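You operate a simulated robot arm through the tools that you are given. There is no shell and no other tool.

You are at the controls of a simulated robot arm. One attempt, no reset.

JOB
Run the wiper board's window shut and wipe the finger marks off it.
Fine: window knob back to off before the wipe; use the green rag and put it back; leave the board's other switches as they are; leave the red supply knob. What is to be rubbed or washed off counts as gone when no trace of it is left.

Only the result counts: the job must be done as asked and must still hold three seconds after the hand-in. Knocking over, shifting, dropping, spilling or breaking anything else fails it.

ROBOT AND FRAMES
A 6-joint arm with a two-finger gripper, fixed in place. Base frame: the origin is at the foot of the arm, x ahead of it, y to its left, z up. Units: mm, degrees, N and s.
Its first joint turns from -166.0 to 166.0 degrees. Payload 3.43 kg.
Tool frame: the origin (TCP) lies between the finger pads and is the grasp point; the fingertips stand 20 mm ahead of it; z points along the fingers, y is the line along which they close. Largest opening 190 mm; the body of the gripper starts 248 mm behind the TCP.
Orientation is that of the tool frame in the base frame, as a unit quaternion [x, y, z, w]. With the fingers straight down and closing along the base's y, the tool's x points along the base's -x, its y along +y and its z along -z.

CONTROLS
- The arm moves only by the tool move_arm. Its argument "series" is a list of rows, each a list of 3 entries, a list of its own where there are three numbers: the turn, a rotation vector about the tool's x, y, z in rad, then the shift along the tool's x, y, z in mm, then the opening, from 0 (shut) to 1 (fully open). In form: [[[wx, wy, wz], [dx, dy, dz], jaw], ...]. A call has 1 to 20 rows; each row is the pose to reach, as a shift and turn from the pose commanded when the call began, along the tool's axes at that moment. A row lasts 0.2 s, in which the tool goes at most 50 mm and 8.6 degrees; a call with a longer step from one row to the next is refused whole, and so is a gripper value outside its range. Where a pose cannot be reached the arm comes as near as it can. A force on the tool above 50 N (or 10 N above the force at the start of the call, whichever is more), or a blocked arm, ends the call early, and 0.2 s more pass. The fingers move at their own pace (about 45 mm/s each) and stop on an object; they squeeze with about 42 N. The grip force told is the motor's: it shows also when the fingers shut on nothing. Time passes only in rows, and 0.2 s behind the last, so rows that repeat a pose let the fingers close. It gives the time, the measured TCP pose, the force on the tool (base axes), the opening and the grip force at its end, in the units of the frame above (readings bear some noise), with the torque about the TCP (base axes, N m) and any sound that the robot's microphone picked up, and new pictures: "show" is both (left out), scene, wrist or none.
- Cameras (640 x 400 px; columns grow to the right, rows downward): "scene" is fixed at [48.4, -500.7, 1654.5]; the picture's right is [0.57, -0.82, 0.00], its down [-0.40, -0.28, -0.87] and it looks along [0.72, 0.50, -0.49] (base axes); focal length 345 px, centre (320, 200). "wrist" rides on the gripper at [71, -8, -288] in the tool frame; the picture's right is [0.12, 0.99, 0.00], its down [-0.96, 0.12, -0.25] and it looks along [-0.25, 0.03, 0.97] (tool axes); focal length 261 px, centre (320, 200). There is no depth. A picture from a camera that has moved, and an enlarged one, comes with that camera's place and axes in the base frame and with its lens.
- raise_lower(by): slides the trunk up (or, below 0, down) by that many mm; the arm rides with it, the base frame stays. It gives what a move gives, with no picture.
- zoom(camera, box): a new picture of the part [left, top, right, bottom] of that camera's present view, enlarged. No time passes.
- finish_job(): hands the job in; it is judged then, once.

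Places have to be worked out from the pictures, the camera data and where the tool is seen. Open the gripper and draw the arm clear of the work before you hand the job in, unless the task says otherwise.

The tools are called after "Call:" as name(argument=value, ...) on one line, values as JSON. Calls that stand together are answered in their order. move_arm: Moves the arm, as the interface text tells. Its arguments: {"type":"object","properties":{"series":{"type":"array","items":{"type":"array"}},"show":{"type":"string","enum":["both","scene","wrist","none"]}},"required":["series"]} The other tools are called the same way: raise_lower (by) slides the trunk up or down; zoom (camera, box) takes an enlarged picture of a part of a camera's view; finish_job () hands the job in.

At the start:

```text
clock: 0.0
position: [580.0, 106.0, 1353.1]
tool_rot: [0.0, 1.0, 0.001, 0.003]
force: [0.4, 0.3, 0.1]
moment: [0.0, 0.05, 0.03]
width: 189.8
gripper_force: 0.0
trunk travel left (down, up): [-175.0, 65.0]
```

scene: 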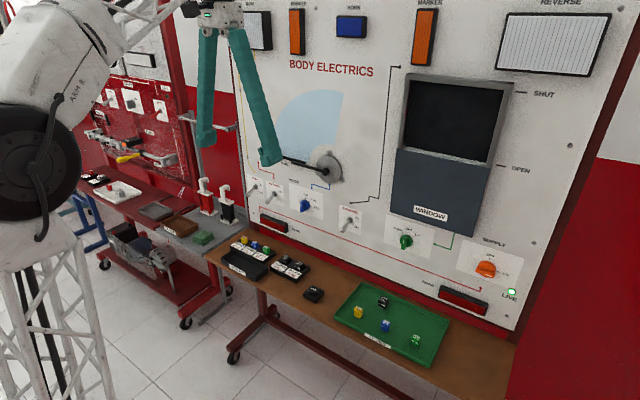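
wrist: 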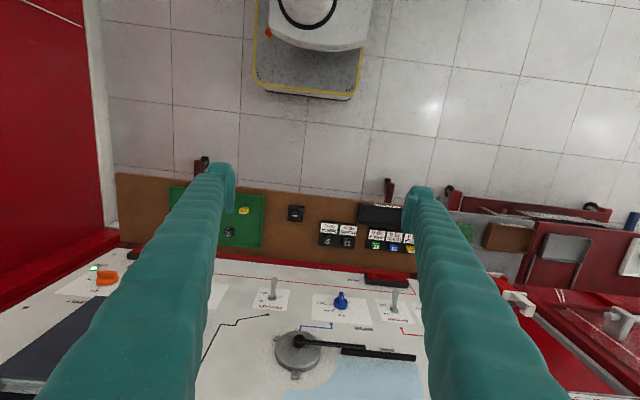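

The board stands ahead of the arm with a half-open window, a green window knob below it, and a green rag to the left on a shelf. I zoom in to see details first.

Call:
zoom(camera="scene", box=[370, 60, 550, 310])

Call:
zoom(camera="scene", box=[130, 160, 330, 300])

Call:
zoom(camera="scene", box=[370, 200, 530, 320])

Call:
zoom(camera="wrist", box=[0, 150, 240, 400])

Call:
zoom(camera="wrist", box=[400, 170, 640, 320])

```text
1.60 times, centred on (460, 185) of scene
camera zoom: at [48.4, -500.7, 1654.5], right [0.57, -0.82, 0.0], down [-0.4, -0.28, -0.87], along [0.72, 0.5, -0.49], focal length 552 px, centre (96, 224)
```

zoom: 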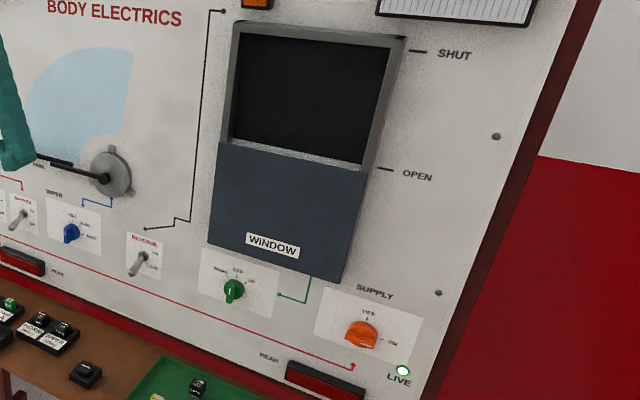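

```text
2.86 times, centred on (230, 230) of scene
camera zoom: at [48.4, -500.7, 1654.5], right [0.57, -0.82, 0.0], down [-0.4, -0.28, -0.87], along [0.72, 0.5, -0.49], focal length 986 px, centre (577, 114)
```

zoom: 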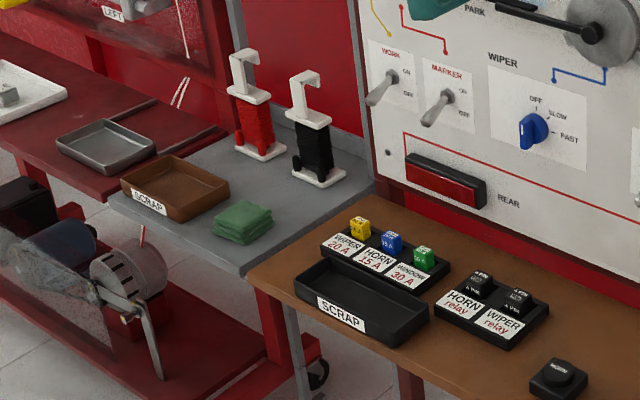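

```text
3.33 times, centred on (450, 260) of scene
camera zoom: at [48.4, -500.7, 1654.5], right [0.57, -0.82, 0.0], down [-0.4, -0.28, -0.87], along [0.72, 0.5, -0.49], focal length 1150 px, centre (-113, 0)
```

zoom: 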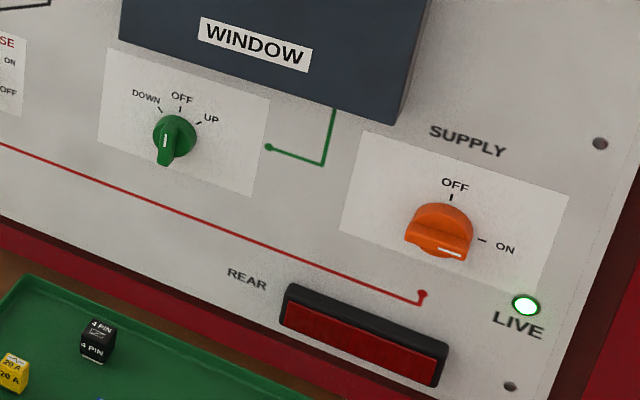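

```text
1.60 times, centred on (120, 275) of wrist
camera zoom: at [508.2, 97.2, 1640.1], right [-0.12, 0.99, 0.0], down [0.96, 0.11, 0.25], along [0.25, 0.03, -0.97], focal length 417 px, centre (640, 80)
```

zoom: 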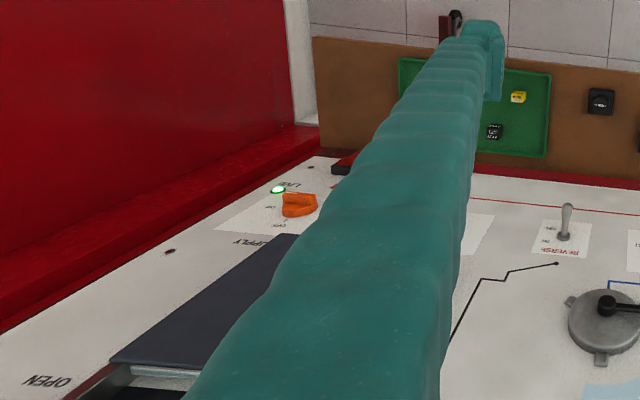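

```text
2.67 times, centred on (520, 245) of wrist
camera zoom: at [508.2, 97.2, 1640.1], right [-0.12, 0.99, 0.0], down [0.96, 0.11, 0.25], along [0.25, 0.03, -0.97], focal length 695 px, centre (-213, 80)
```

zoom: 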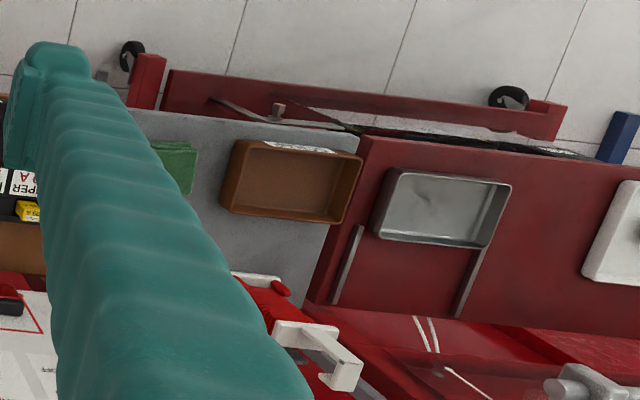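

The supply knob triangulates to about (973,-448,983), the green window knob to about (975,-198,977), and the window spans y -140..-390, z 1060..1490. I swing the tool level towards the board, in front of the knob, staying well short of the board.

Call:
move_arm(series=[[[0, -0.1309, 0], [-15, -25, 15], 1], [[0, -0.2618, 0], [-30, -50, 30], 1], [[0, -0.3927, 0], [-45, -75, 45], 1], [[0, -0.5236, 0], [-60, -100, 60], 1], [[0, -0.6545, 0], [-75, -125, 75], 1], [[0, -0.7854, 0], [-90, -150, 90], 1], [[0, -0.9163, 0], [-105, -175, 105], 1], [[0, -1.0472, 0], [-120, -200, 120], 1], [[0, -1.1781, 0], [-135, -225, 135], 1], [[0, -1.309, 0], [-150, -250, 150], 1], [[0, -1.4399, 0], [-165, -275, 165], 1], [[0, -1.5708, 0], [-180, -304, 180], 1]])

```text
clock: 2.8
position: [758.7, -157.0, 1149.9]
tool_rot: [-0.042, 0.724, 0.03, 0.688]
force: [-0.6, -0.7, 0.0]
moment: [0.01, 0.01, -0.01]
width: 190.0
gripper_force: 0.2
trunk travel left (down, up): [-175.0, 65.0]
stopped in row 12: the arm was blocked; the commanded pose is now the measured one
camera wrist: at [471.8, -195.9, 1093.9], right [-0.11, 0.99, -0.13], down [-0.21, 0.11, 0.97], along [0.97, 0.13, 0.19], focal length 261 px, centre (320, 200)
```

scene: 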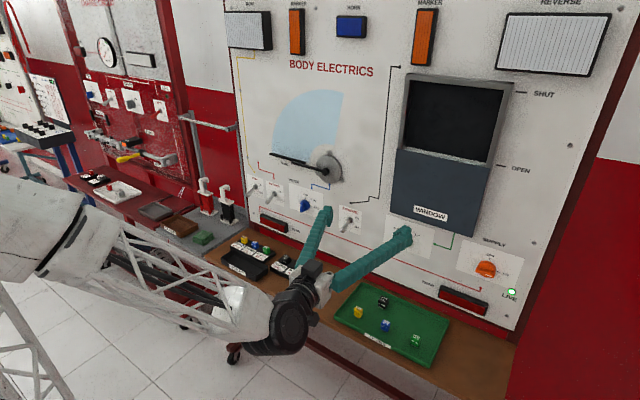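
wrist: 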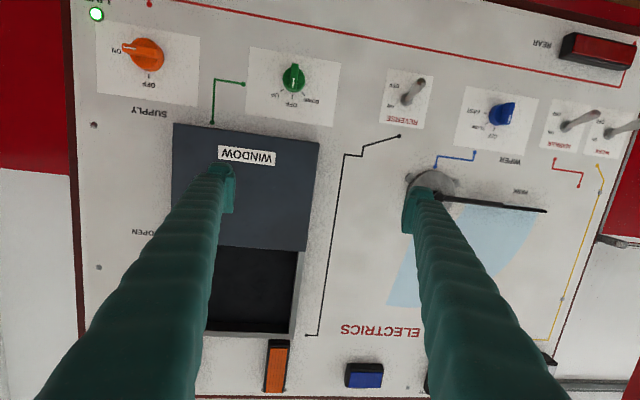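

The tool is now almost level and the wrist camera (upside down) sees the board well. I zoom on knob, window and toggles.

Call:
zoom(camera="wrist", box=[240, 40, 350, 130])

Call:
zoom(camera="wrist", box=[80, 0, 210, 120])

Call:
zoom(camera="wrist", box=[370, 60, 640, 220])

Call:
zoom(camera="scene", box=[380, 60, 530, 180])

Call:
zoom(camera="scene", box=[0, 160, 340, 380])

```text
4.44 times, centred on (295, 85) of wrist
camera zoom: at [471.8, -195.9, 1093.9], right [-0.11, 0.99, -0.13], down [-0.21, 0.11, 0.97], along [0.97, 0.13, 0.19], focal length 1158 px, centre (431, 711)
```

zoom: 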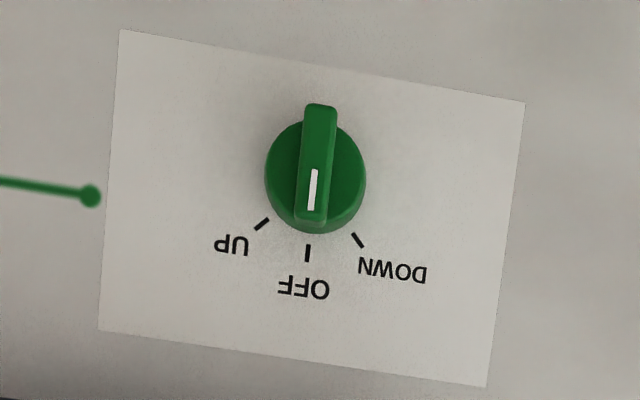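

```text
3.33 times, centred on (145, 60) of wrist
camera zoom: at [471.8, -195.9, 1093.9], right [-0.11, 0.99, -0.13], down [-0.21, 0.11, 0.97], along [0.97, 0.13, 0.19], focal length 869 px, centre (903, 667)
```

zoom: 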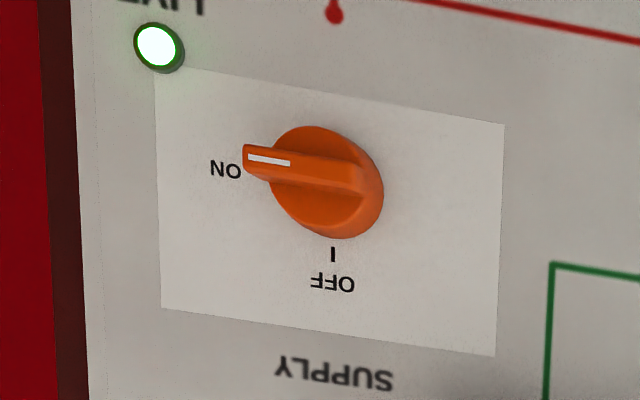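

```text
2.37 times, centred on (505, 140) of wrist
camera zoom: at [471.8, -195.9, 1093.9], right [-0.11, 0.99, -0.13], down [-0.21, 0.11, 0.97], along [0.97, 0.13, 0.19], focal length 618 px, centre (-118, 342)
```

zoom: 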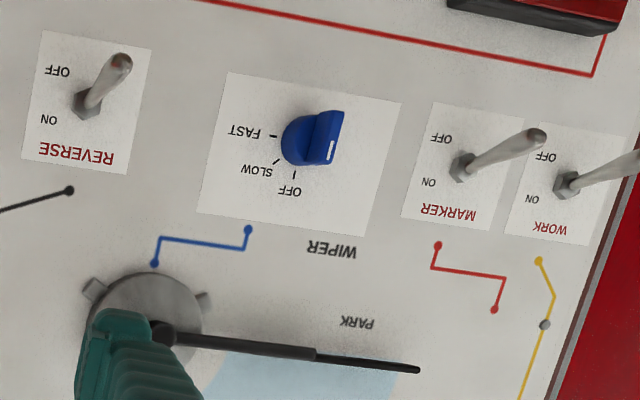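

```text
3.33 times, centred on (455, 120) of scene
camera zoom: at [48.4, -500.7, 1654.5], right [0.57, -0.82, 0.0], down [-0.4, -0.28, -0.87], along [0.72, 0.5, -0.49], focal length 1150 px, centre (-130, 467)
```

zoom: 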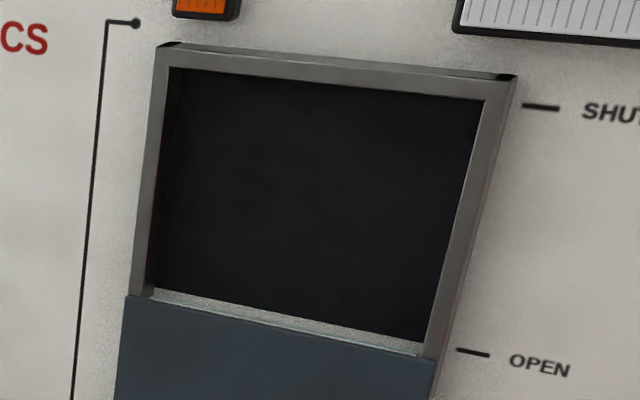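

```text
1.82 times, centred on (170, 270) of scene
camera zoom: at [48.4, -500.7, 1654.5], right [0.57, -0.82, 0.0], down [-0.4, -0.28, -0.87], along [0.72, 0.5, -0.49], focal length 628 px, centre (593, 73)
```

zoom: 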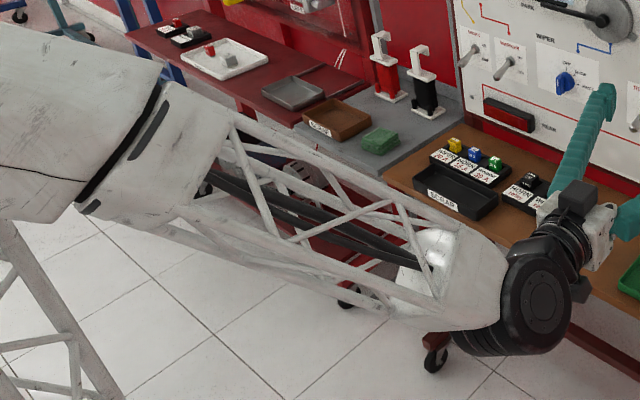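

Knob is at OFF (bar upright); UP is about 45° clockwise seen from the front. I straighten the tool and move in front of the knob at about (850,-205,977), narrowing the jaw.

Call:
move_arm(series=[[[0.017, -0.009, 0.002], [28, -9, 16], 0.6], [[0.034, -0.017, 0.005], [56, -18, 32], 0.6], [[0.051, -0.026, 0.007], [84, -27, 47], 0.6], [[0.067, -0.035, 0.01], [112, -36, 63], 0.5], [[0.084, -0.043, 0.012], [140, -45, 79], 0.5], [[0.101, -0.052, 0.0143], [169, -54.6, 95], 0.5], [[0.101, -0.052, 0.0143], [169, -54.6, 95], 0.5]])

```text
clock: 4.4
position: [862.3, -213.4, 981.5]
tool_rot: [-0.001, 0.707, -0.002, 0.708]
force: [-0.4, 0.8, -0.2]
moment: [0.05, 0.01, -0.01]
width: 94.9
gripper_force: 0.1
out of reach, approached as far as the arm can: row 3, 4, 5, 6, 7
trunk travel left (down, up): [-175.0, 65.0]
camera wrist: at [577.2, -221.8, 911.0], right [0.0, 0.99, -0.12], down [-0.25, 0.12, 0.96], along [0.97, 0.03, 0.25], focal length 261 px, centre (320, 200)
```

scene: 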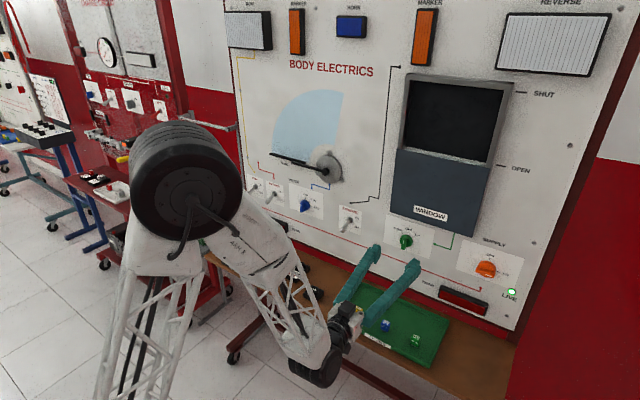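
wrist: 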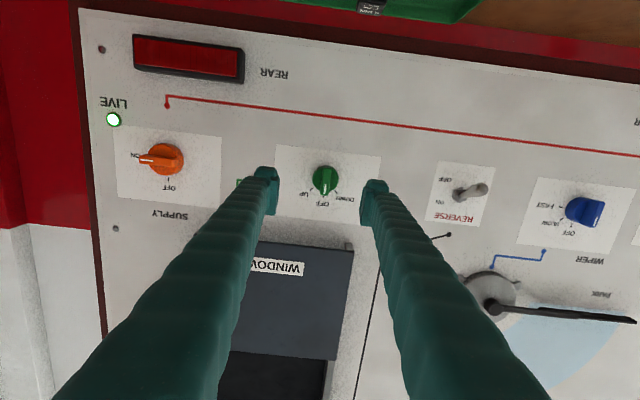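

The tool is level, and the knob sits between the fingers at about (975,-205,981). I shift a few mm left and advance towards it with the jaw narrowed, watching the forces.

Call:
move_arm(series=[[[0, 0, 0], [0, 4, 15], 0.35], [[0, 0, 0], [0, 8, 35], 0.35], [[0, 0, 0], [0, 8, 60], 0.35], [[0, 0, 0], [0, 8, 78], 0.35], [[0, 0, 0], [0, 8, 78], 0.35]])

```text
clock: 5.6
position: [941.3, -205.4, 981.0]
tool_rot: [-0.001, 0.707, -0.002, 0.708]
force: [0.1, 0.9, -0.3]
moment: [0.0, -0.01, 0.02]
width: 66.8
gripper_force: 0.1
trunk travel left (down, up): [-175.0, 65.0]
camera wrist: at [655.7, -214.0, 910.3], right [0.0, 0.99, -0.12], down [-0.25, 0.12, 0.96], along [0.97, 0.03, 0.25], focal length 261 px, centre (320, 200)
```

scene: 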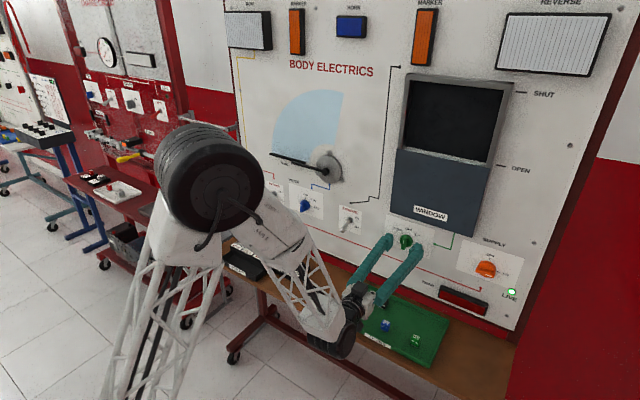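
wrist: 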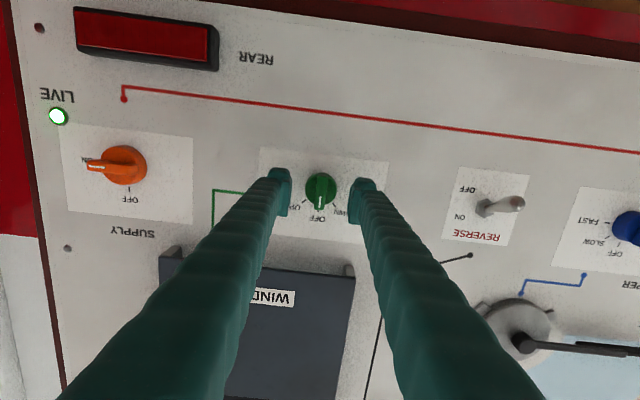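

The pose is exact now. I zoom to see how the fingertips stand relative to the knob.

Call:
zoom(camera="wrist", box=[250, 140, 400, 250])

Call:
zoom(camera="scene", box=[350, 200, 450, 300])

```text
3.64 times, centred on (325, 195) of wrist
camera zoom: at [655.7, -214.0, 910.3], right [0.0, 0.99, -0.12], down [-0.25, 0.12, 0.96], along [0.97, 0.03, 0.25], focal length 948 px, centre (302, 218)
```

zoom: 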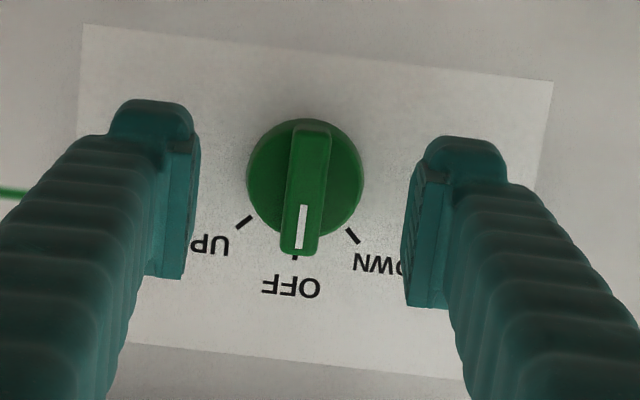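

```text
4.00 times, centred on (400, 250) of scene
camera zoom: at [48.4, -500.7, 1654.5], right [0.57, -0.82, 0.0], down [-0.4, -0.28, -0.87], along [0.72, 0.5, -0.49], focal length 1381 px, centre (0, 0)
```

zoom: 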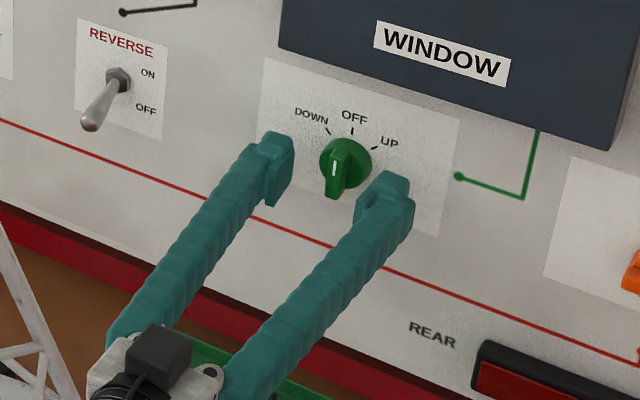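

Triangulating the OFF tick puts the plate at about x=975–980, so the tips (x≈961) should already flank the bar. I advance 4 mm and close on the bar.

Call:
move_arm(series=[[[0, 0, 0], [0, 0, 4], 0.3], [[0, 0, 0], [0, 0, 4], 0.2], [[0, 0, 0], [0, 0, 4], 0.1], [[0, 0, 0], [0, 0, 4], 0.05], [[0, 0, 0], [0, 0, 4], 0.05], [[0, 0, 0], [0, 0, 4], 0.05]])

Call:
zoom(camera="wrist", box=[250, 140, 400, 250])

```text
clock: 7.0
position: [945.1, -205.8, 981.6]
tool_rot: [-0.001, 0.707, -0.002, 0.708]
force: [1.9, 2.0, -0.3]
moment: [-0.02, 0.01, 0.02]
width: 11.1
gripper_force: 44.6
trunk travel left (down, up): [-175.0, 65.0]
camera wrist: at [659.6, -213.2, 909.8], right [0.0, 0.99, -0.12], down [-0.25, 0.12, 0.96], along [0.97, 0.03, 0.25], focal length 261 px, centre (320, 200)
```

scene: 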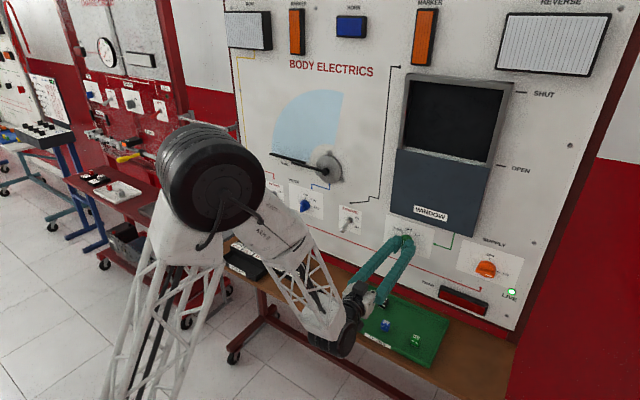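
wrist: 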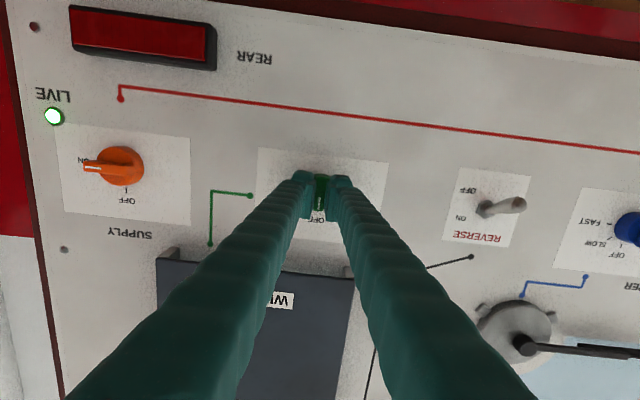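

```text
3.64 times, centred on (325, 195) of wrist
camera zoom: at [659.6, -213.2, 909.8], right [0.0, 0.99, -0.12], down [-0.25, 0.12, 0.96], along [0.97, 0.03, 0.25], focal length 948 px, centre (302, 218)
```

zoom: 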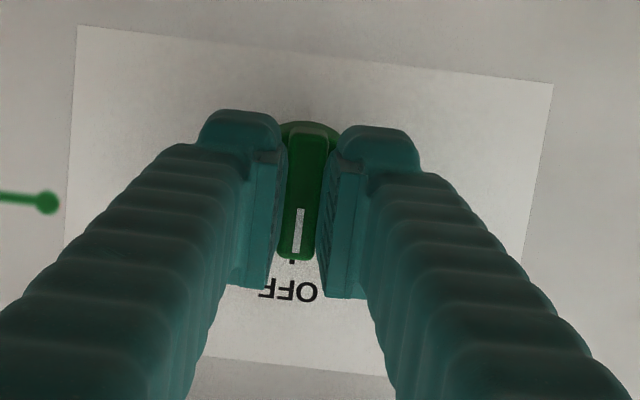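

The bar is gripped (11 mm wide, 44 N). I turn it 45° clockwise (seen from the front) to UP.

Call:
move_arm(series=[[[0, 0, 0.13], [0, 0, 0], 0.05], [[0, 0, 0.26], [0, 0, 0], 0.05], [[0, 0, 0.39], [0, 0, 0], 0.05], [[0, 0, 0.52], [0, 0, 0], 0.05], [[0, 0, 0.65], [0, 0, 0], 0.05], [[0, 0, 0.785], [0, 0, 0], 0.05], [[0, 0, 0.785], [0, 0, 0], 0.05]])

Call:
zoom(camera="scene", box=[380, 60, 530, 260])

```text
clock: 8.6
position: [945.3, -205.7, 980.8]
tool_rot: [0.27, 0.653, 0.269, 0.655]
force: [-8.4, -4.2, -3.0]
moment: [0.0, -0.02, -0.09]
width: 10.5
gripper_force: 43.6
trunk travel left (down, up): [-175.0, 65.0]
camera wrist: at [659.0, -161.0, 924.2], right [0.0, 0.79, 0.62], down [-0.25, -0.6, 0.76], along [0.97, -0.15, 0.2], focal length 261 px, centre (320, 200)
```

scene: 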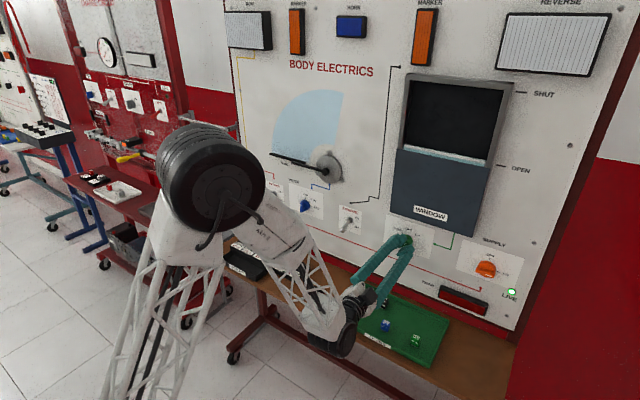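
wrist: 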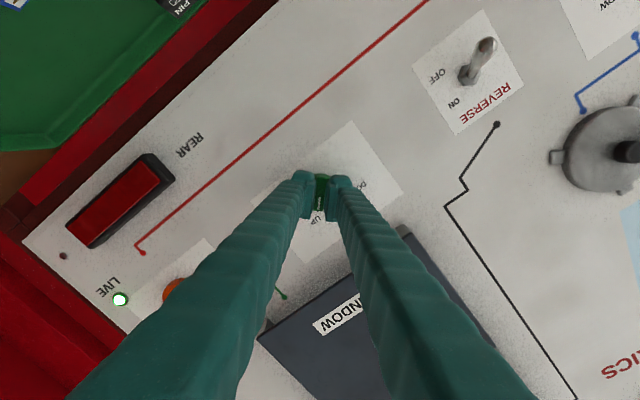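

```text
2.00 times, centred on (455, 160) of scene
camera zoom: at [48.4, -500.7, 1654.5], right [0.57, -0.82, 0.0], down [-0.4, -0.28, -0.87], along [0.72, 0.5, -0.49], focal length 690 px, centre (50, 280)
```

zoom: 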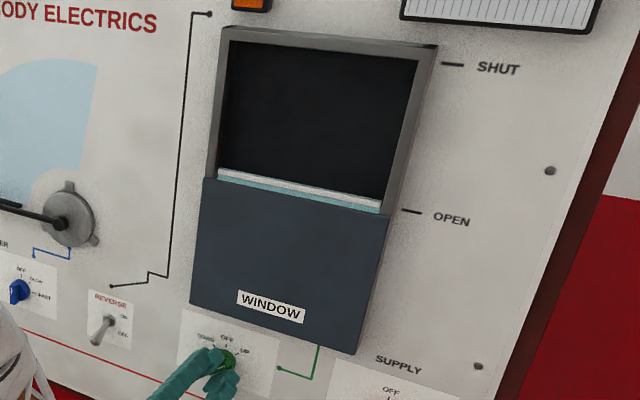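

The pane's top edge is rising in the frame. I hold the knob at UP and wait.

Call:
move_arm(series=[[[0, 0, 0], [0, 0, 0], 0.05], [[0, 0, 0], [0, 0, 0], 0.05], [[0, 0, 0], [0, 0, 0], 0.05], [[0, 0, 0], [0, 0, 0], 0.05], [[0, 0, 0], [0, 0, 0], 0.05], [[0, 0, 0], [0, 0, 0], 0.05], [[0, 0, 0], [0, 0, 0], 0.05], [[0, 0, 0], [0, 0, 0], 0.05], [[0, 0, 0], [0, 0, 0], 0.05], [[0, 0, 0], [0, 0, 0], 0.05]], show="none")

Call:
zoom(camera="scene", box=[380, 60, 530, 260])

```text
clock: 10.8
position: [946.2, -205.2, 981.5]
tool_rot: [0.268, 0.653, 0.271, 0.654]
force: [0.2, -6.4, -4.4]
moment: [0.0, 0.05, -0.11]
width: 13.5
gripper_force: 3.8
trunk travel left (down, up): [-175.0, 65.0]
```

```text
2.00 times, centred on (455, 160) of scene
camera zoom: at [48.4, -500.7, 1654.5], right [0.57, -0.82, 0.0], down [-0.4, -0.28, -0.87], along [0.72, 0.5, -0.49], focal length 690 px, centre (50, 280)
```

zoom: 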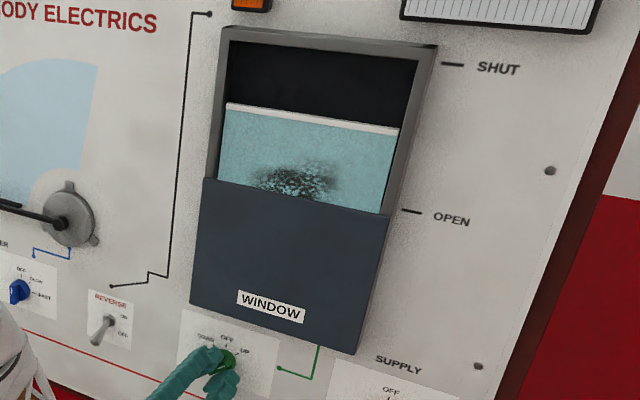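

The glass is rising with dark finger marks on it. I keep waiting a bit more.

Call:
move_arm(series=[[[0, 0, 0], [0, 0, 0], 0.04], [[0, 0, 0], [0, 0, 0], 0.04], [[0, 0, 0], [0, 0, 0], 0.04], [[0, 0, 0], [0, 0, 0], 0.04], [[0, 0, 0], [0, 0, 0], 0.04], [[0, 0, 0], [0, 0, 0], 0.04], [[0, 0, 0], [0, 0, 0], 0.04], [[0, 0, 0], [0, 0, 0], 0.04], [[0, 0, 0], [0, 0, 0], 0.04], [[0, 0, 0], [0, 0, 0], 0.04]], show="wrist")

Call:
zoom(camera="scene", box=[380, 60, 530, 260])

Call:
zoom(camera="wrist", box=[250, 140, 400, 250])

```text
clock: 13.0
position: [945.6, -205.4, 979.3]
tool_rot: [0.27, 0.653, 0.269, 0.654]
force: [-2.2, -4.5, -6.5]
moment: [0.03, 0.09, -0.12]
width: 12.1
gripper_force: 3.9
trunk travel left (down, up): [-175.0, 65.0]
camera wrist: at [659.4, -160.8, 924.0], right [0.0, 0.79, 0.62], down [-0.25, -0.6, 0.76], along [0.97, -0.15, 0.2], focal length 261 px, centre (320, 200)
```

wrist: 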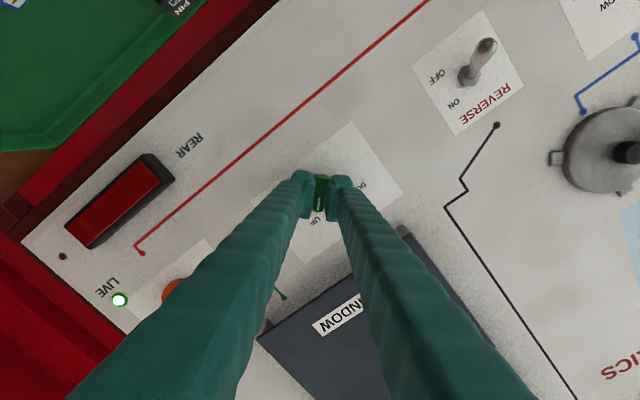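

```text
2.00 times, centred on (455, 160) of scene
camera zoom: at [48.4, -500.7, 1654.5], right [0.57, -0.82, 0.0], down [-0.4, -0.28, -0.87], along [0.72, 0.5, -0.49], focal length 690 px, centre (50, 280)
```

zoom: 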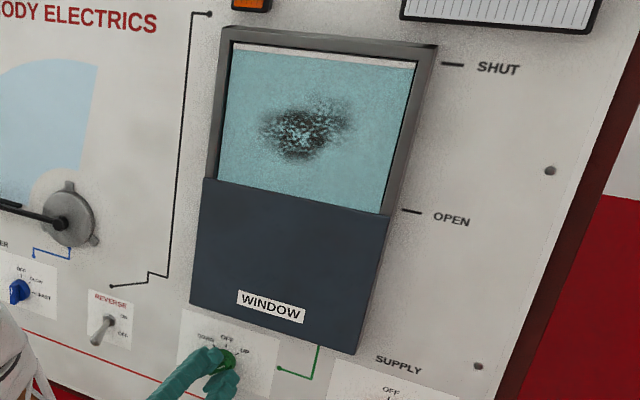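

```text
3.64 times, centred on (325, 195) of wrist
camera zoom: at [659.4, -160.8, 924.0], right [0.0, 0.79, 0.62], down [-0.25, -0.6, 0.76], along [0.97, -0.15, 0.2], focal length 948 px, centre (302, 218)
```

zoom: 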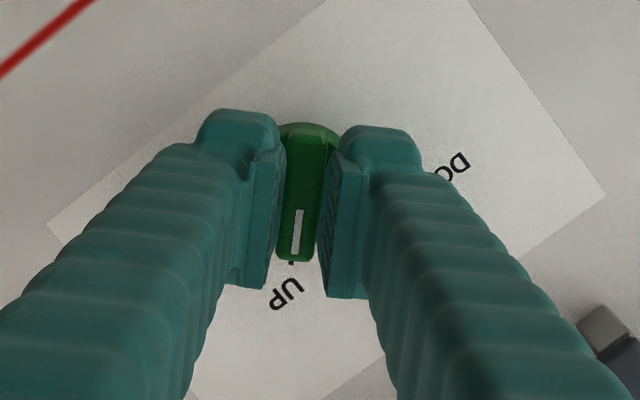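

The pane is almost at the top. I wait a little longer to be sure it is fully shut.

Call:
move_arm(series=[[[0, 0, 0], [0, 0, 0], 0.04], [[0, 0, 0], [0, 0, 0], 0.04], [[0, 0, 0], [0, 0, 0], 0.04], [[0, 0, 0], [0, 0, 0], 0.04], [[0, 0, 0], [0, 0, 0], 0.04], [[0, 0, 0], [0, 0, 0], 0.04], [[0, 0, 0], [0, 0, 0], 0.04], [[0, 0, 0], [0, 0, 0], 0.04]], show="none")

Call:
zoom(camera="scene", box=[380, 60, 530, 180])

```text
clock: 14.8
position: [945.7, -205.3, 980.8]
tool_rot: [0.27, 0.653, 0.27, 0.654]
force: [-2.5, -3.2, -7.9]
moment: [-0.02, 0.11, -0.02]
width: 12.1
gripper_force: 3.4
trunk travel left (down, up): [-175.0, 65.0]
```

```text
3.33 times, centred on (455, 120) of scene
camera zoom: at [48.4, -500.7, 1654.5], right [0.57, -0.82, 0.0], down [-0.4, -0.28, -0.87], along [0.72, 0.5, -0.49], focal length 1150 px, centre (-130, 467)
```

zoom: 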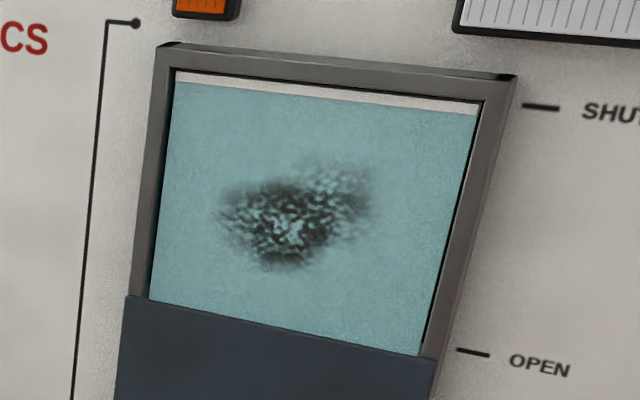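

The pane appears to meet the frame top; I wait one more second and compare, to be sure it has stopped.

Call:
move_arm(series=[[[0, 0, 0], [0, 0, 0], 0.04], [[0, 0, 0], [0, 0, 0], 0.04], [[0, 0, 0], [0, 0, 0], 0.04], [[0, 0, 0], [0, 0, 0], 0.04], [[0, 0, 0], [0, 0, 0], 0.04]], show="none")

Call:
zoom(camera="scene", box=[380, 60, 530, 180])

```text
clock: 16.0
position: [945.3, -205.8, 981.9]
tool_rot: [0.268, 0.653, 0.27, 0.655]
force: [-2.6, -4.0, -7.2]
moment: [0.0, 0.06, -0.04]
width: 12.2
gripper_force: 3.6
trunk travel left (down, up): [-175.0, 65.0]
```

```text
3.33 times, centred on (455, 120) of scene
camera zoom: at [48.4, -500.7, 1654.5], right [0.57, -0.82, 0.0], down [-0.4, -0.28, -0.87], along [0.72, 0.5, -0.49], focal length 1150 px, centre (-130, 467)
```

zoom: 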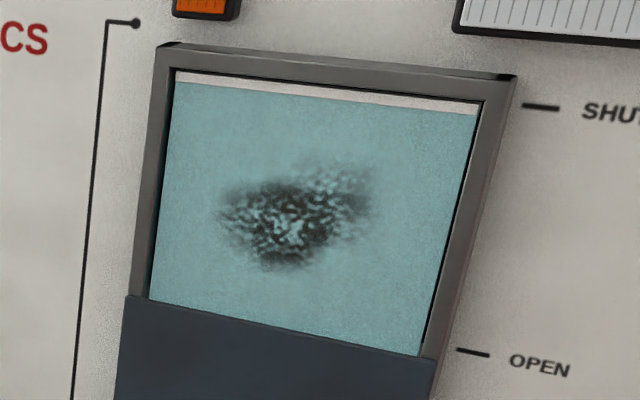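

It has stopped at SHUT. Now I tighten the grip and turn the knob back 45° to OFF.

Call:
move_arm(series=[[[0, 0, 0], [0, 0, 0], 0.0], [[0, 0, 0], [0, 0, 0], 0.0], [[0, 0, -0.13], [0, 0, 0], 0.0], [[0, 0, -0.26], [0, 0, 0], 0.0], [[0, 0, -0.39], [0, 0, 0], 0.0], [[0, 0, -0.52], [0, 0, 0], 0.0], [[0, 0, -0.65], [0, 0, 0], 0.0], [[0, 0, -0.785], [0, 0, 0], 0.0], [[0, 0, -0.785], [0, 0, 0], 0.0]], show="none")

Call:
zoom(camera="wrist", box=[250, 140, 400, 250])

```text
clock: 18.0
position: [945.7, -205.0, 981.5]
tool_rot: [-0.001, 0.707, -0.002, 0.708]
force: [-5.0, -5.1, -3.1]
moment: [0.01, 0.02, -0.04]
width: 11.0
gripper_force: 44.0
trunk travel left (down, up): [-175.0, 65.0]
```

```text
3.64 times, centred on (325, 195) of wrist
camera zoom: at [659.1, -213.1, 909.6], right [0.0, 0.99, -0.12], down [-0.25, 0.12, 0.96], along [0.97, 0.03, 0.25], focal length 948 px, centre (302, 218)
```

zoom: 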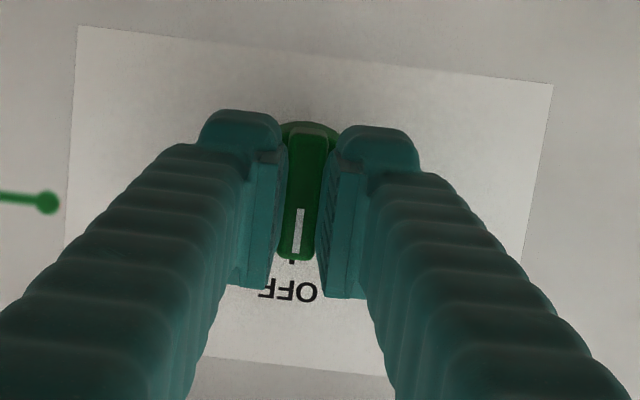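

The knob is back at OFF. I open slightly, then withdraw straight back.

Call:
move_arm(series=[[[0, 0, 0], [0, 0, 0], 0.2], [[0, 0, 0], [0, 0, 0], 0.2], [[0, 0, 0], [0, 0, 0], 0.2], [[0, 0, 0], [0, 0, -20], 0.25], [[0, 0, 0], [0, 0, -50], 0.25], [[0, 0, 0], [0, 0, -80], 0.25], [[0, 0, 0], [0, 0, -80], 0.25]])

Call:
zoom(camera="wrist", box=[250, 140, 400, 250])

Call:
zoom(camera="scene", box=[380, 60, 530, 260])

```text
clock: 19.6
position: [867.5, -204.7, 982.5]
tool_rot: [-0.001, 0.707, 0.001, 0.707]
force: [0.2, 0.6, -0.2]
moment: [0.01, 0.0, -0.01]
width: 47.5
gripper_force: 0.2
trunk travel left (down, up): [-175.0, 65.0]
camera wrist: at [581.1, -213.5, 911.3], right [0.0, 0.99, -0.12], down [-0.25, 0.12, 0.96], along [0.97, 0.03, 0.24], focal length 261 px, centre (320, 200)
```

scene: 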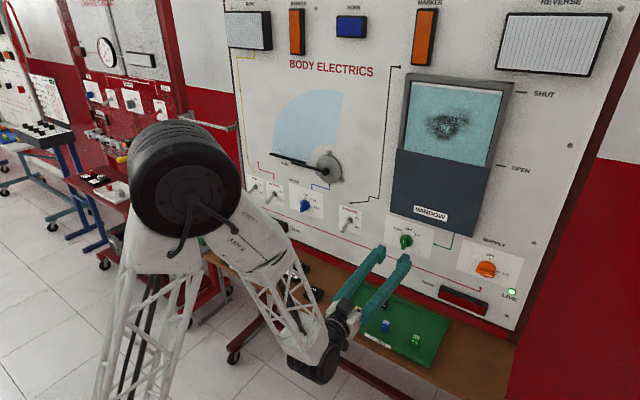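
wrist: 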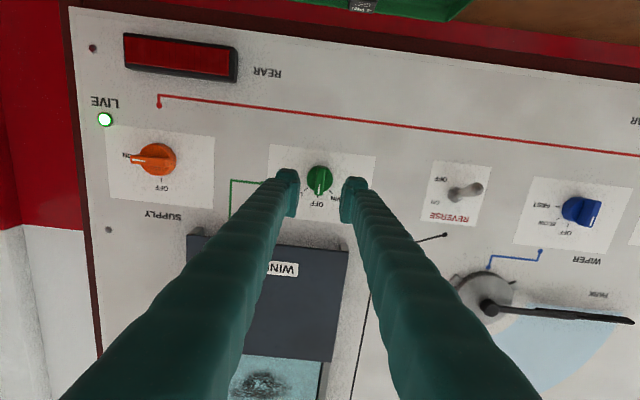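

```text
3.64 times, centred on (325, 195) of wrist
camera zoom: at [581.1, -213.5, 911.3], right [0.0, 0.99, -0.12], down [-0.25, 0.12, 0.96], along [0.97, 0.03, 0.24], focal length 948 px, centre (302, 218)
```

zoom: 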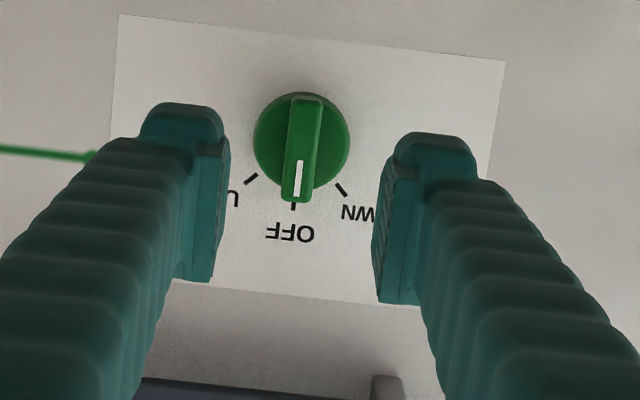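

```text
2.00 times, centred on (455, 160) of scene
camera zoom: at [48.4, -500.7, 1654.5], right [0.57, -0.82, 0.0], down [-0.4, -0.28, -0.87], along [0.72, 0.5, -0.49], focal length 690 px, centre (50, 280)
```

zoom: 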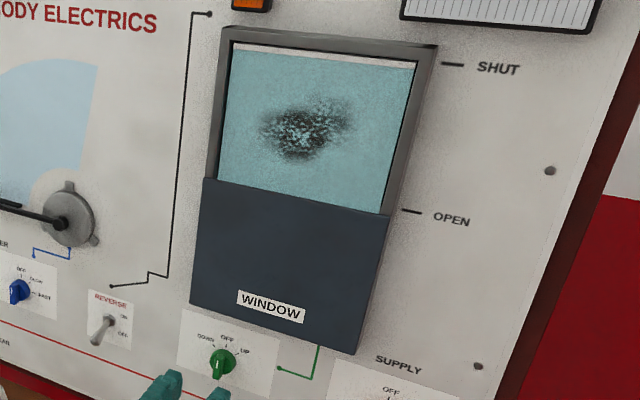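

Knob is at OFF and the window stays shut. Now I back off, rotate the tool down again and swing left above the benches towards the rag at about (760,605,~800).

Call:
move_arm(series=[[[0, 0.06, 0], [-10, 15, -30], 0.4], [[0, 0.16, 0], [-25, 40, -60], 0.4], [[0, 0.27, 0], [-40, 70, -90], 0.4], [[0, 0.38, 0], [-55, 105, -115], 0.4], [[0, 0.49, 0], [-70, 145, -135], 0.4], [[0, 0.6, 0], [-85, 185, -150], 0.4], [[0, 0.71, 0], [-100, 225, -165], 0.4], [[0, 0.82, 0], [-115, 265, -180], 0.4], [[0, 0.93, 0], [-130, 305, -190], 0.4], [[0, 1.04, 0], [-145, 345, -200], 0.4], [[0, 1.15, 0], [-155, 385, -210], 0.4], [[0, 1.26, 0], [-160, 425, -217], 0.4], [[0, 1.37, 0], [-168, 465, -217], 0.4], [[0, 1.47, 0], [-168, 505, -217], 0.4], [[0, 1.5708, 0], [-168, 550, -217], 0.4], [[0, 1.5708, 0], [-168, 590, -217], 0.4], [[0, 1.5708, 0], [-168, 605, -217], 0.4]])

```text
clock: 23.2
position: [648.3, 400.9, 1144.5]
tool_rot: [0.001, 1.0, -0.001, 0.0]
force: [0.3, 0.7, -0.1]
moment: [0.07, -0.02, 0.02]
width: 76.1
gripper_force: 0.0
out of reach, approached as far as the arm can: row 1, 2, 6, 7
trunk travel left (down, up): [-175.0, 65.0]
camera wrist: at [579.1, 393.4, 1432.6], right [-0.12, 0.99, 0.0], down [0.96, 0.11, 0.25], along [0.25, 0.03, -0.97], focal length 261 px, centre (320, 200)
```

scene: 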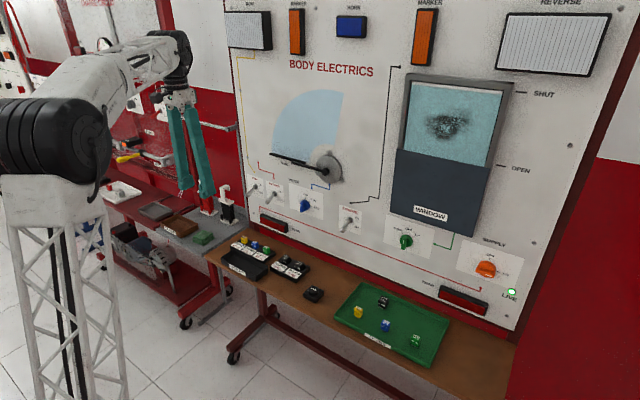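
wrist: 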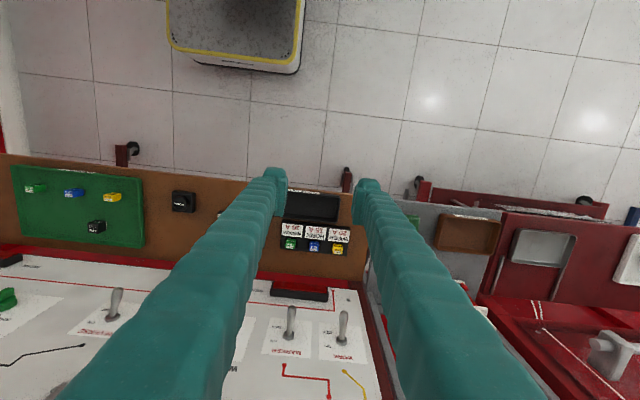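

The right finger hides the rag; it seems to lie around (775,645). I move over it at about z=1000 for a closer view, opening the jaw.

Call:
move_arm(series=[[[0, 0, 0], [-17, 34, 20], 0.6], [[0, 0, 0], [-35, 68, 40], 0.7], [[0, 0, 0], [-52, 102, 60], 0.8], [[0, 0, 0], [-70, 137, 80], 0.8], [[0, 0, 0], [-87, 171, 100], 0.8], [[0, 0, 0], [-104, 205, 122], 0.8], [[0, 0, 0], [-112, 239, 144], 0.8], [[0, 0, 0], [-112, 239, 144], 0.8]])

```text
clock: 25.0
position: [761.9, 639.3, 1000.3]
tool_rot: [0.001, 1.0, -0.002, 0.0]
force: [0.0, 0.5, -0.8]
moment: [-0.07, 0.04, 0.01]
width: 152.1
gripper_force: 0.1
trunk travel left (down, up): [-175.0, 65.0]
camera wrist: at [692.5, 633.1, 1287.9], right [-0.12, 0.99, 0.0], down [0.96, 0.12, 0.25], along [0.25, 0.03, -0.97], focal length 261 px, centre (320, 200)
```

scene: 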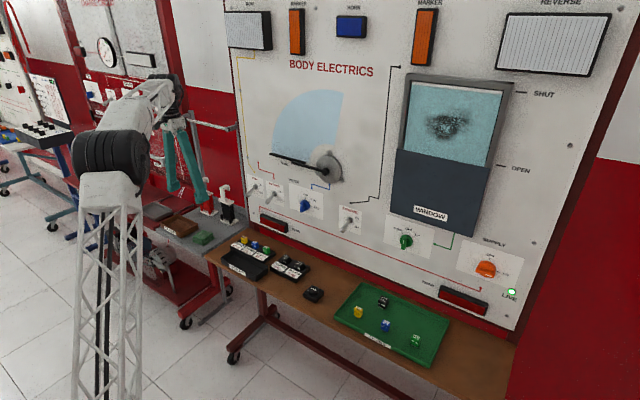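
wrist: 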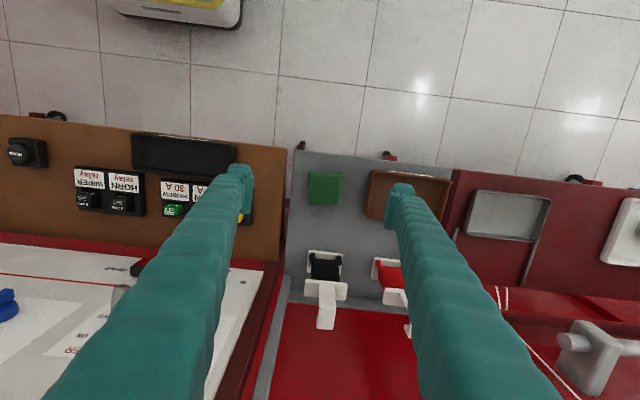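

The rag now sits clear in view at about (800,657), top near z≈750. I zoom in to see its orientation and clearances.

Call:
zoom(camera="wrist", box=[270, 140, 400, 230])

Call:
zoom(camera="scene", box=[150, 170, 270, 270])

```text
4.44 times, centred on (335, 185) of wrist
camera zoom: at [692.5, 633.1, 1287.9], right [-0.12, 0.99, 0.0], down [0.96, 0.12, 0.25], along [0.25, 0.03, -0.97], focal length 1158 px, centre (253, 267)
```

zoom: 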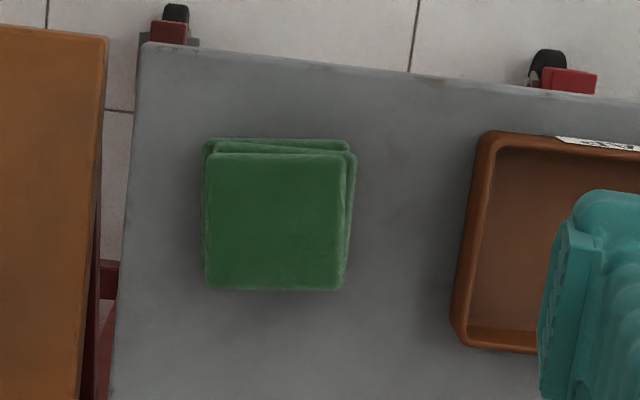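

```text
4.00 times, centred on (210, 220) of scene
camera zoom: at [48.4, -500.7, 1654.5], right [0.57, -0.82, 0.0], down [-0.4, -0.28, -0.87], along [0.72, 0.5, -0.49], focal length 1381 px, centre (760, 120)
```

zoom: 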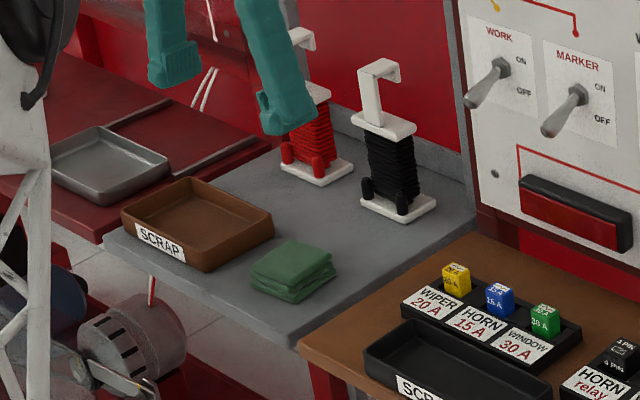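

The rag is a folded pad about 68 mm square, yawed about 7° from the base axes. I descend to z≈880 over it, matching the yaw, to refine position and height.

Call:
move_arm(series=[[[0, 0, -0.04], [-12, 6, 30], 0.5], [[0, 0, -0.08], [-25, 12, 60], 0.5], [[0, 0, -0.12], [-38, 17, 90], 0.5], [[0, 0, -0.12], [-38, 17, 120], 0.5], [[0, 0, -0.12], [-38, 17, 120], 0.5], [[0, 0, -0.12], [-38, 17, 120], 0.5]], show="wrist")

Call:
zoom(camera="wrist", box=[240, 130, 400, 240])

Call:
zoom(camera="scene", box=[150, 170, 270, 270])

```text
clock: 26.4
position: [800.3, 657.5, 880.4]
tool_rot: [-0.06, 0.998, -0.002, 0.001]
force: [-0.5, -0.7, 0.2]
moment: [0.02, 0.0, -0.02]
width: 95.3
gripper_force: 0.1
trunk travel left (down, up): [-175.0, 65.0]
camera wrist: at [732.8, 641.3, 1167.9], right [-0.24, 0.97, 0.0], down [0.94, 0.23, 0.25], along [0.24, 0.06, -0.97], focal length 261 px, centre (320, 200)
```

wrist: 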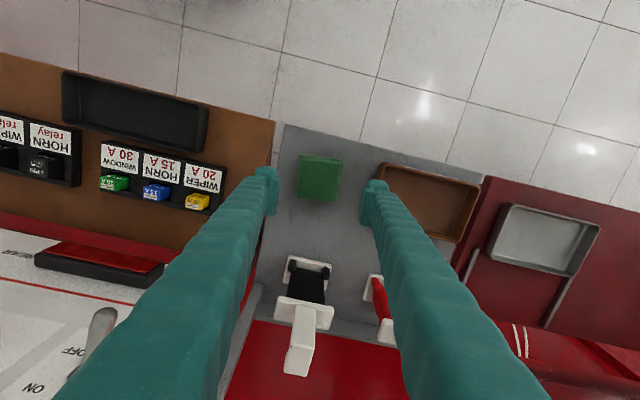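

```text
3.64 times, centred on (320, 185) of wrist
camera zoom: at [732.8, 641.3, 1167.9], right [-0.24, 0.97, 0.0], down [0.94, 0.23, 0.25], along [0.24, 0.06, -0.97], focal length 948 px, centre (320, 254)
```

zoom: 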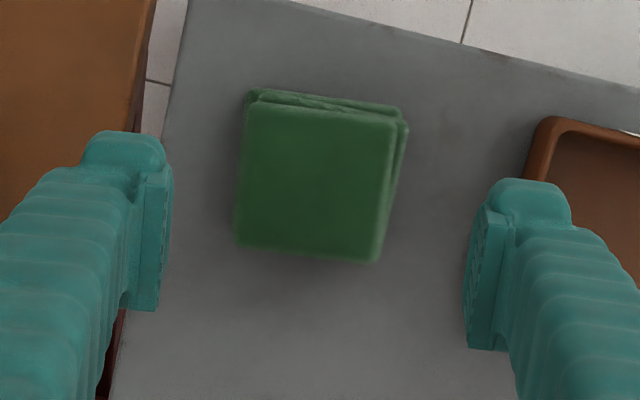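

```text
4.00 times, centred on (210, 220) of scene
camera zoom: at [48.4, -500.7, 1654.5], right [0.57, -0.82, 0.0], down [-0.4, -0.28, -0.87], along [0.72, 0.5, -0.49], focal length 1381 px, centre (760, 120)
```

zoom: 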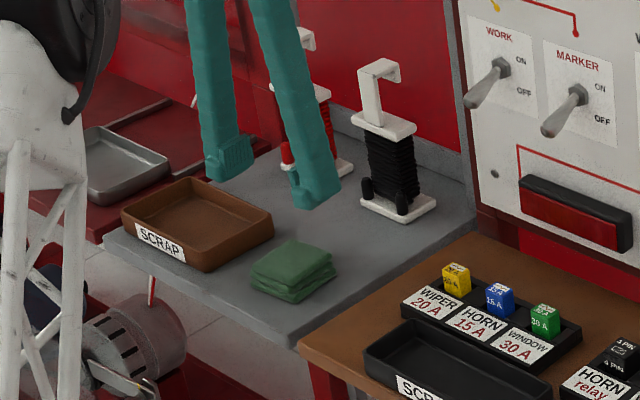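

Yaw is aligned and the rag lies about centred under the tool. I descend further to TCP z≈805 (the fingers straddle the pad) and re-measure.

Call:
move_arm(series=[[[0, 0, 0], [0, -2, 30], 0.47], [[0, 0, 0], [0, -2, 60], 0.47], [[0, 0, 0], [0, -2, 75], 0.47], [[0, 0, 0], [0, -2, 75], 0.47]], show="wrist")

Call:
zoom(camera="wrist", box=[240, 130, 400, 240])

Call:
zoom(camera="scene", box=[160, 190, 250, 260])

```text
clock: 27.4
position: [799.5, 656.0, 805.9]
tool_rot: [-0.06, 0.998, -0.002, 0.0]
force: [0.0, 0.3, 0.2]
moment: [-0.02, 0.02, -0.02]
width: 89.3
gripper_force: 0.0
trunk travel left (down, up): [-175.0, 65.0]
camera wrist: at [732.1, 640.6, 1092.9], right [-0.24, 0.97, 0.0], down [0.94, 0.23, 0.25], along [0.24, 0.06, -0.97], focal length 261 px, centre (320, 200)
```

wrist: 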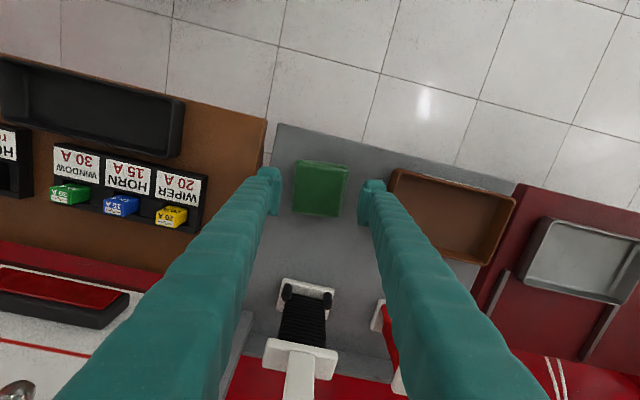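

```text
3.64 times, centred on (320, 185) of wrist
camera zoom: at [732.1, 640.6, 1092.9], right [-0.24, 0.97, 0.0], down [0.94, 0.23, 0.25], along [0.24, 0.06, -0.97], focal length 948 px, centre (320, 254)
```

zoom: 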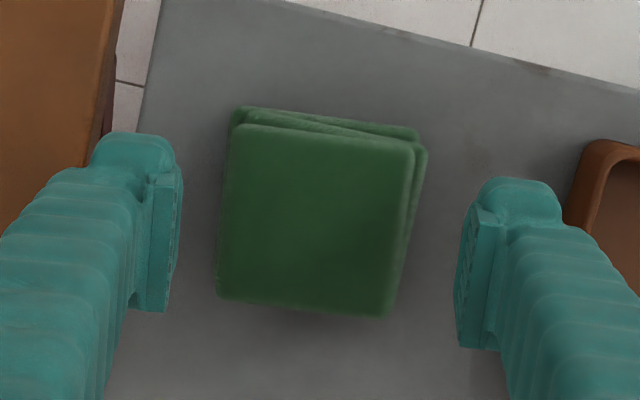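

```text
5.71 times, centred on (205, 225) of scene
camera zoom: at [48.4, -500.7, 1654.5], right [0.57, -0.82, 0.0], down [-0.4, -0.28, -0.87], along [0.72, 0.5, -0.49], focal length 1972 px, centre (977, 57)
```

zoom: 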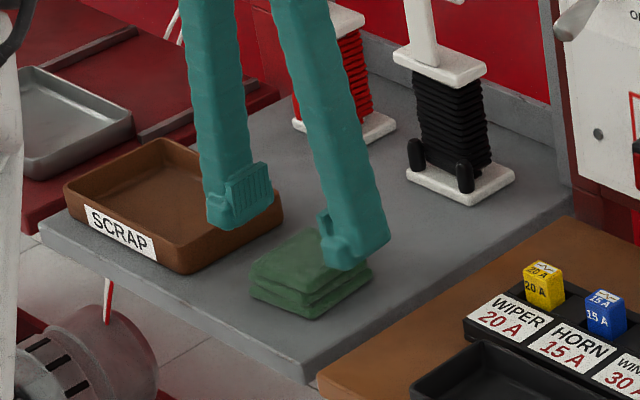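

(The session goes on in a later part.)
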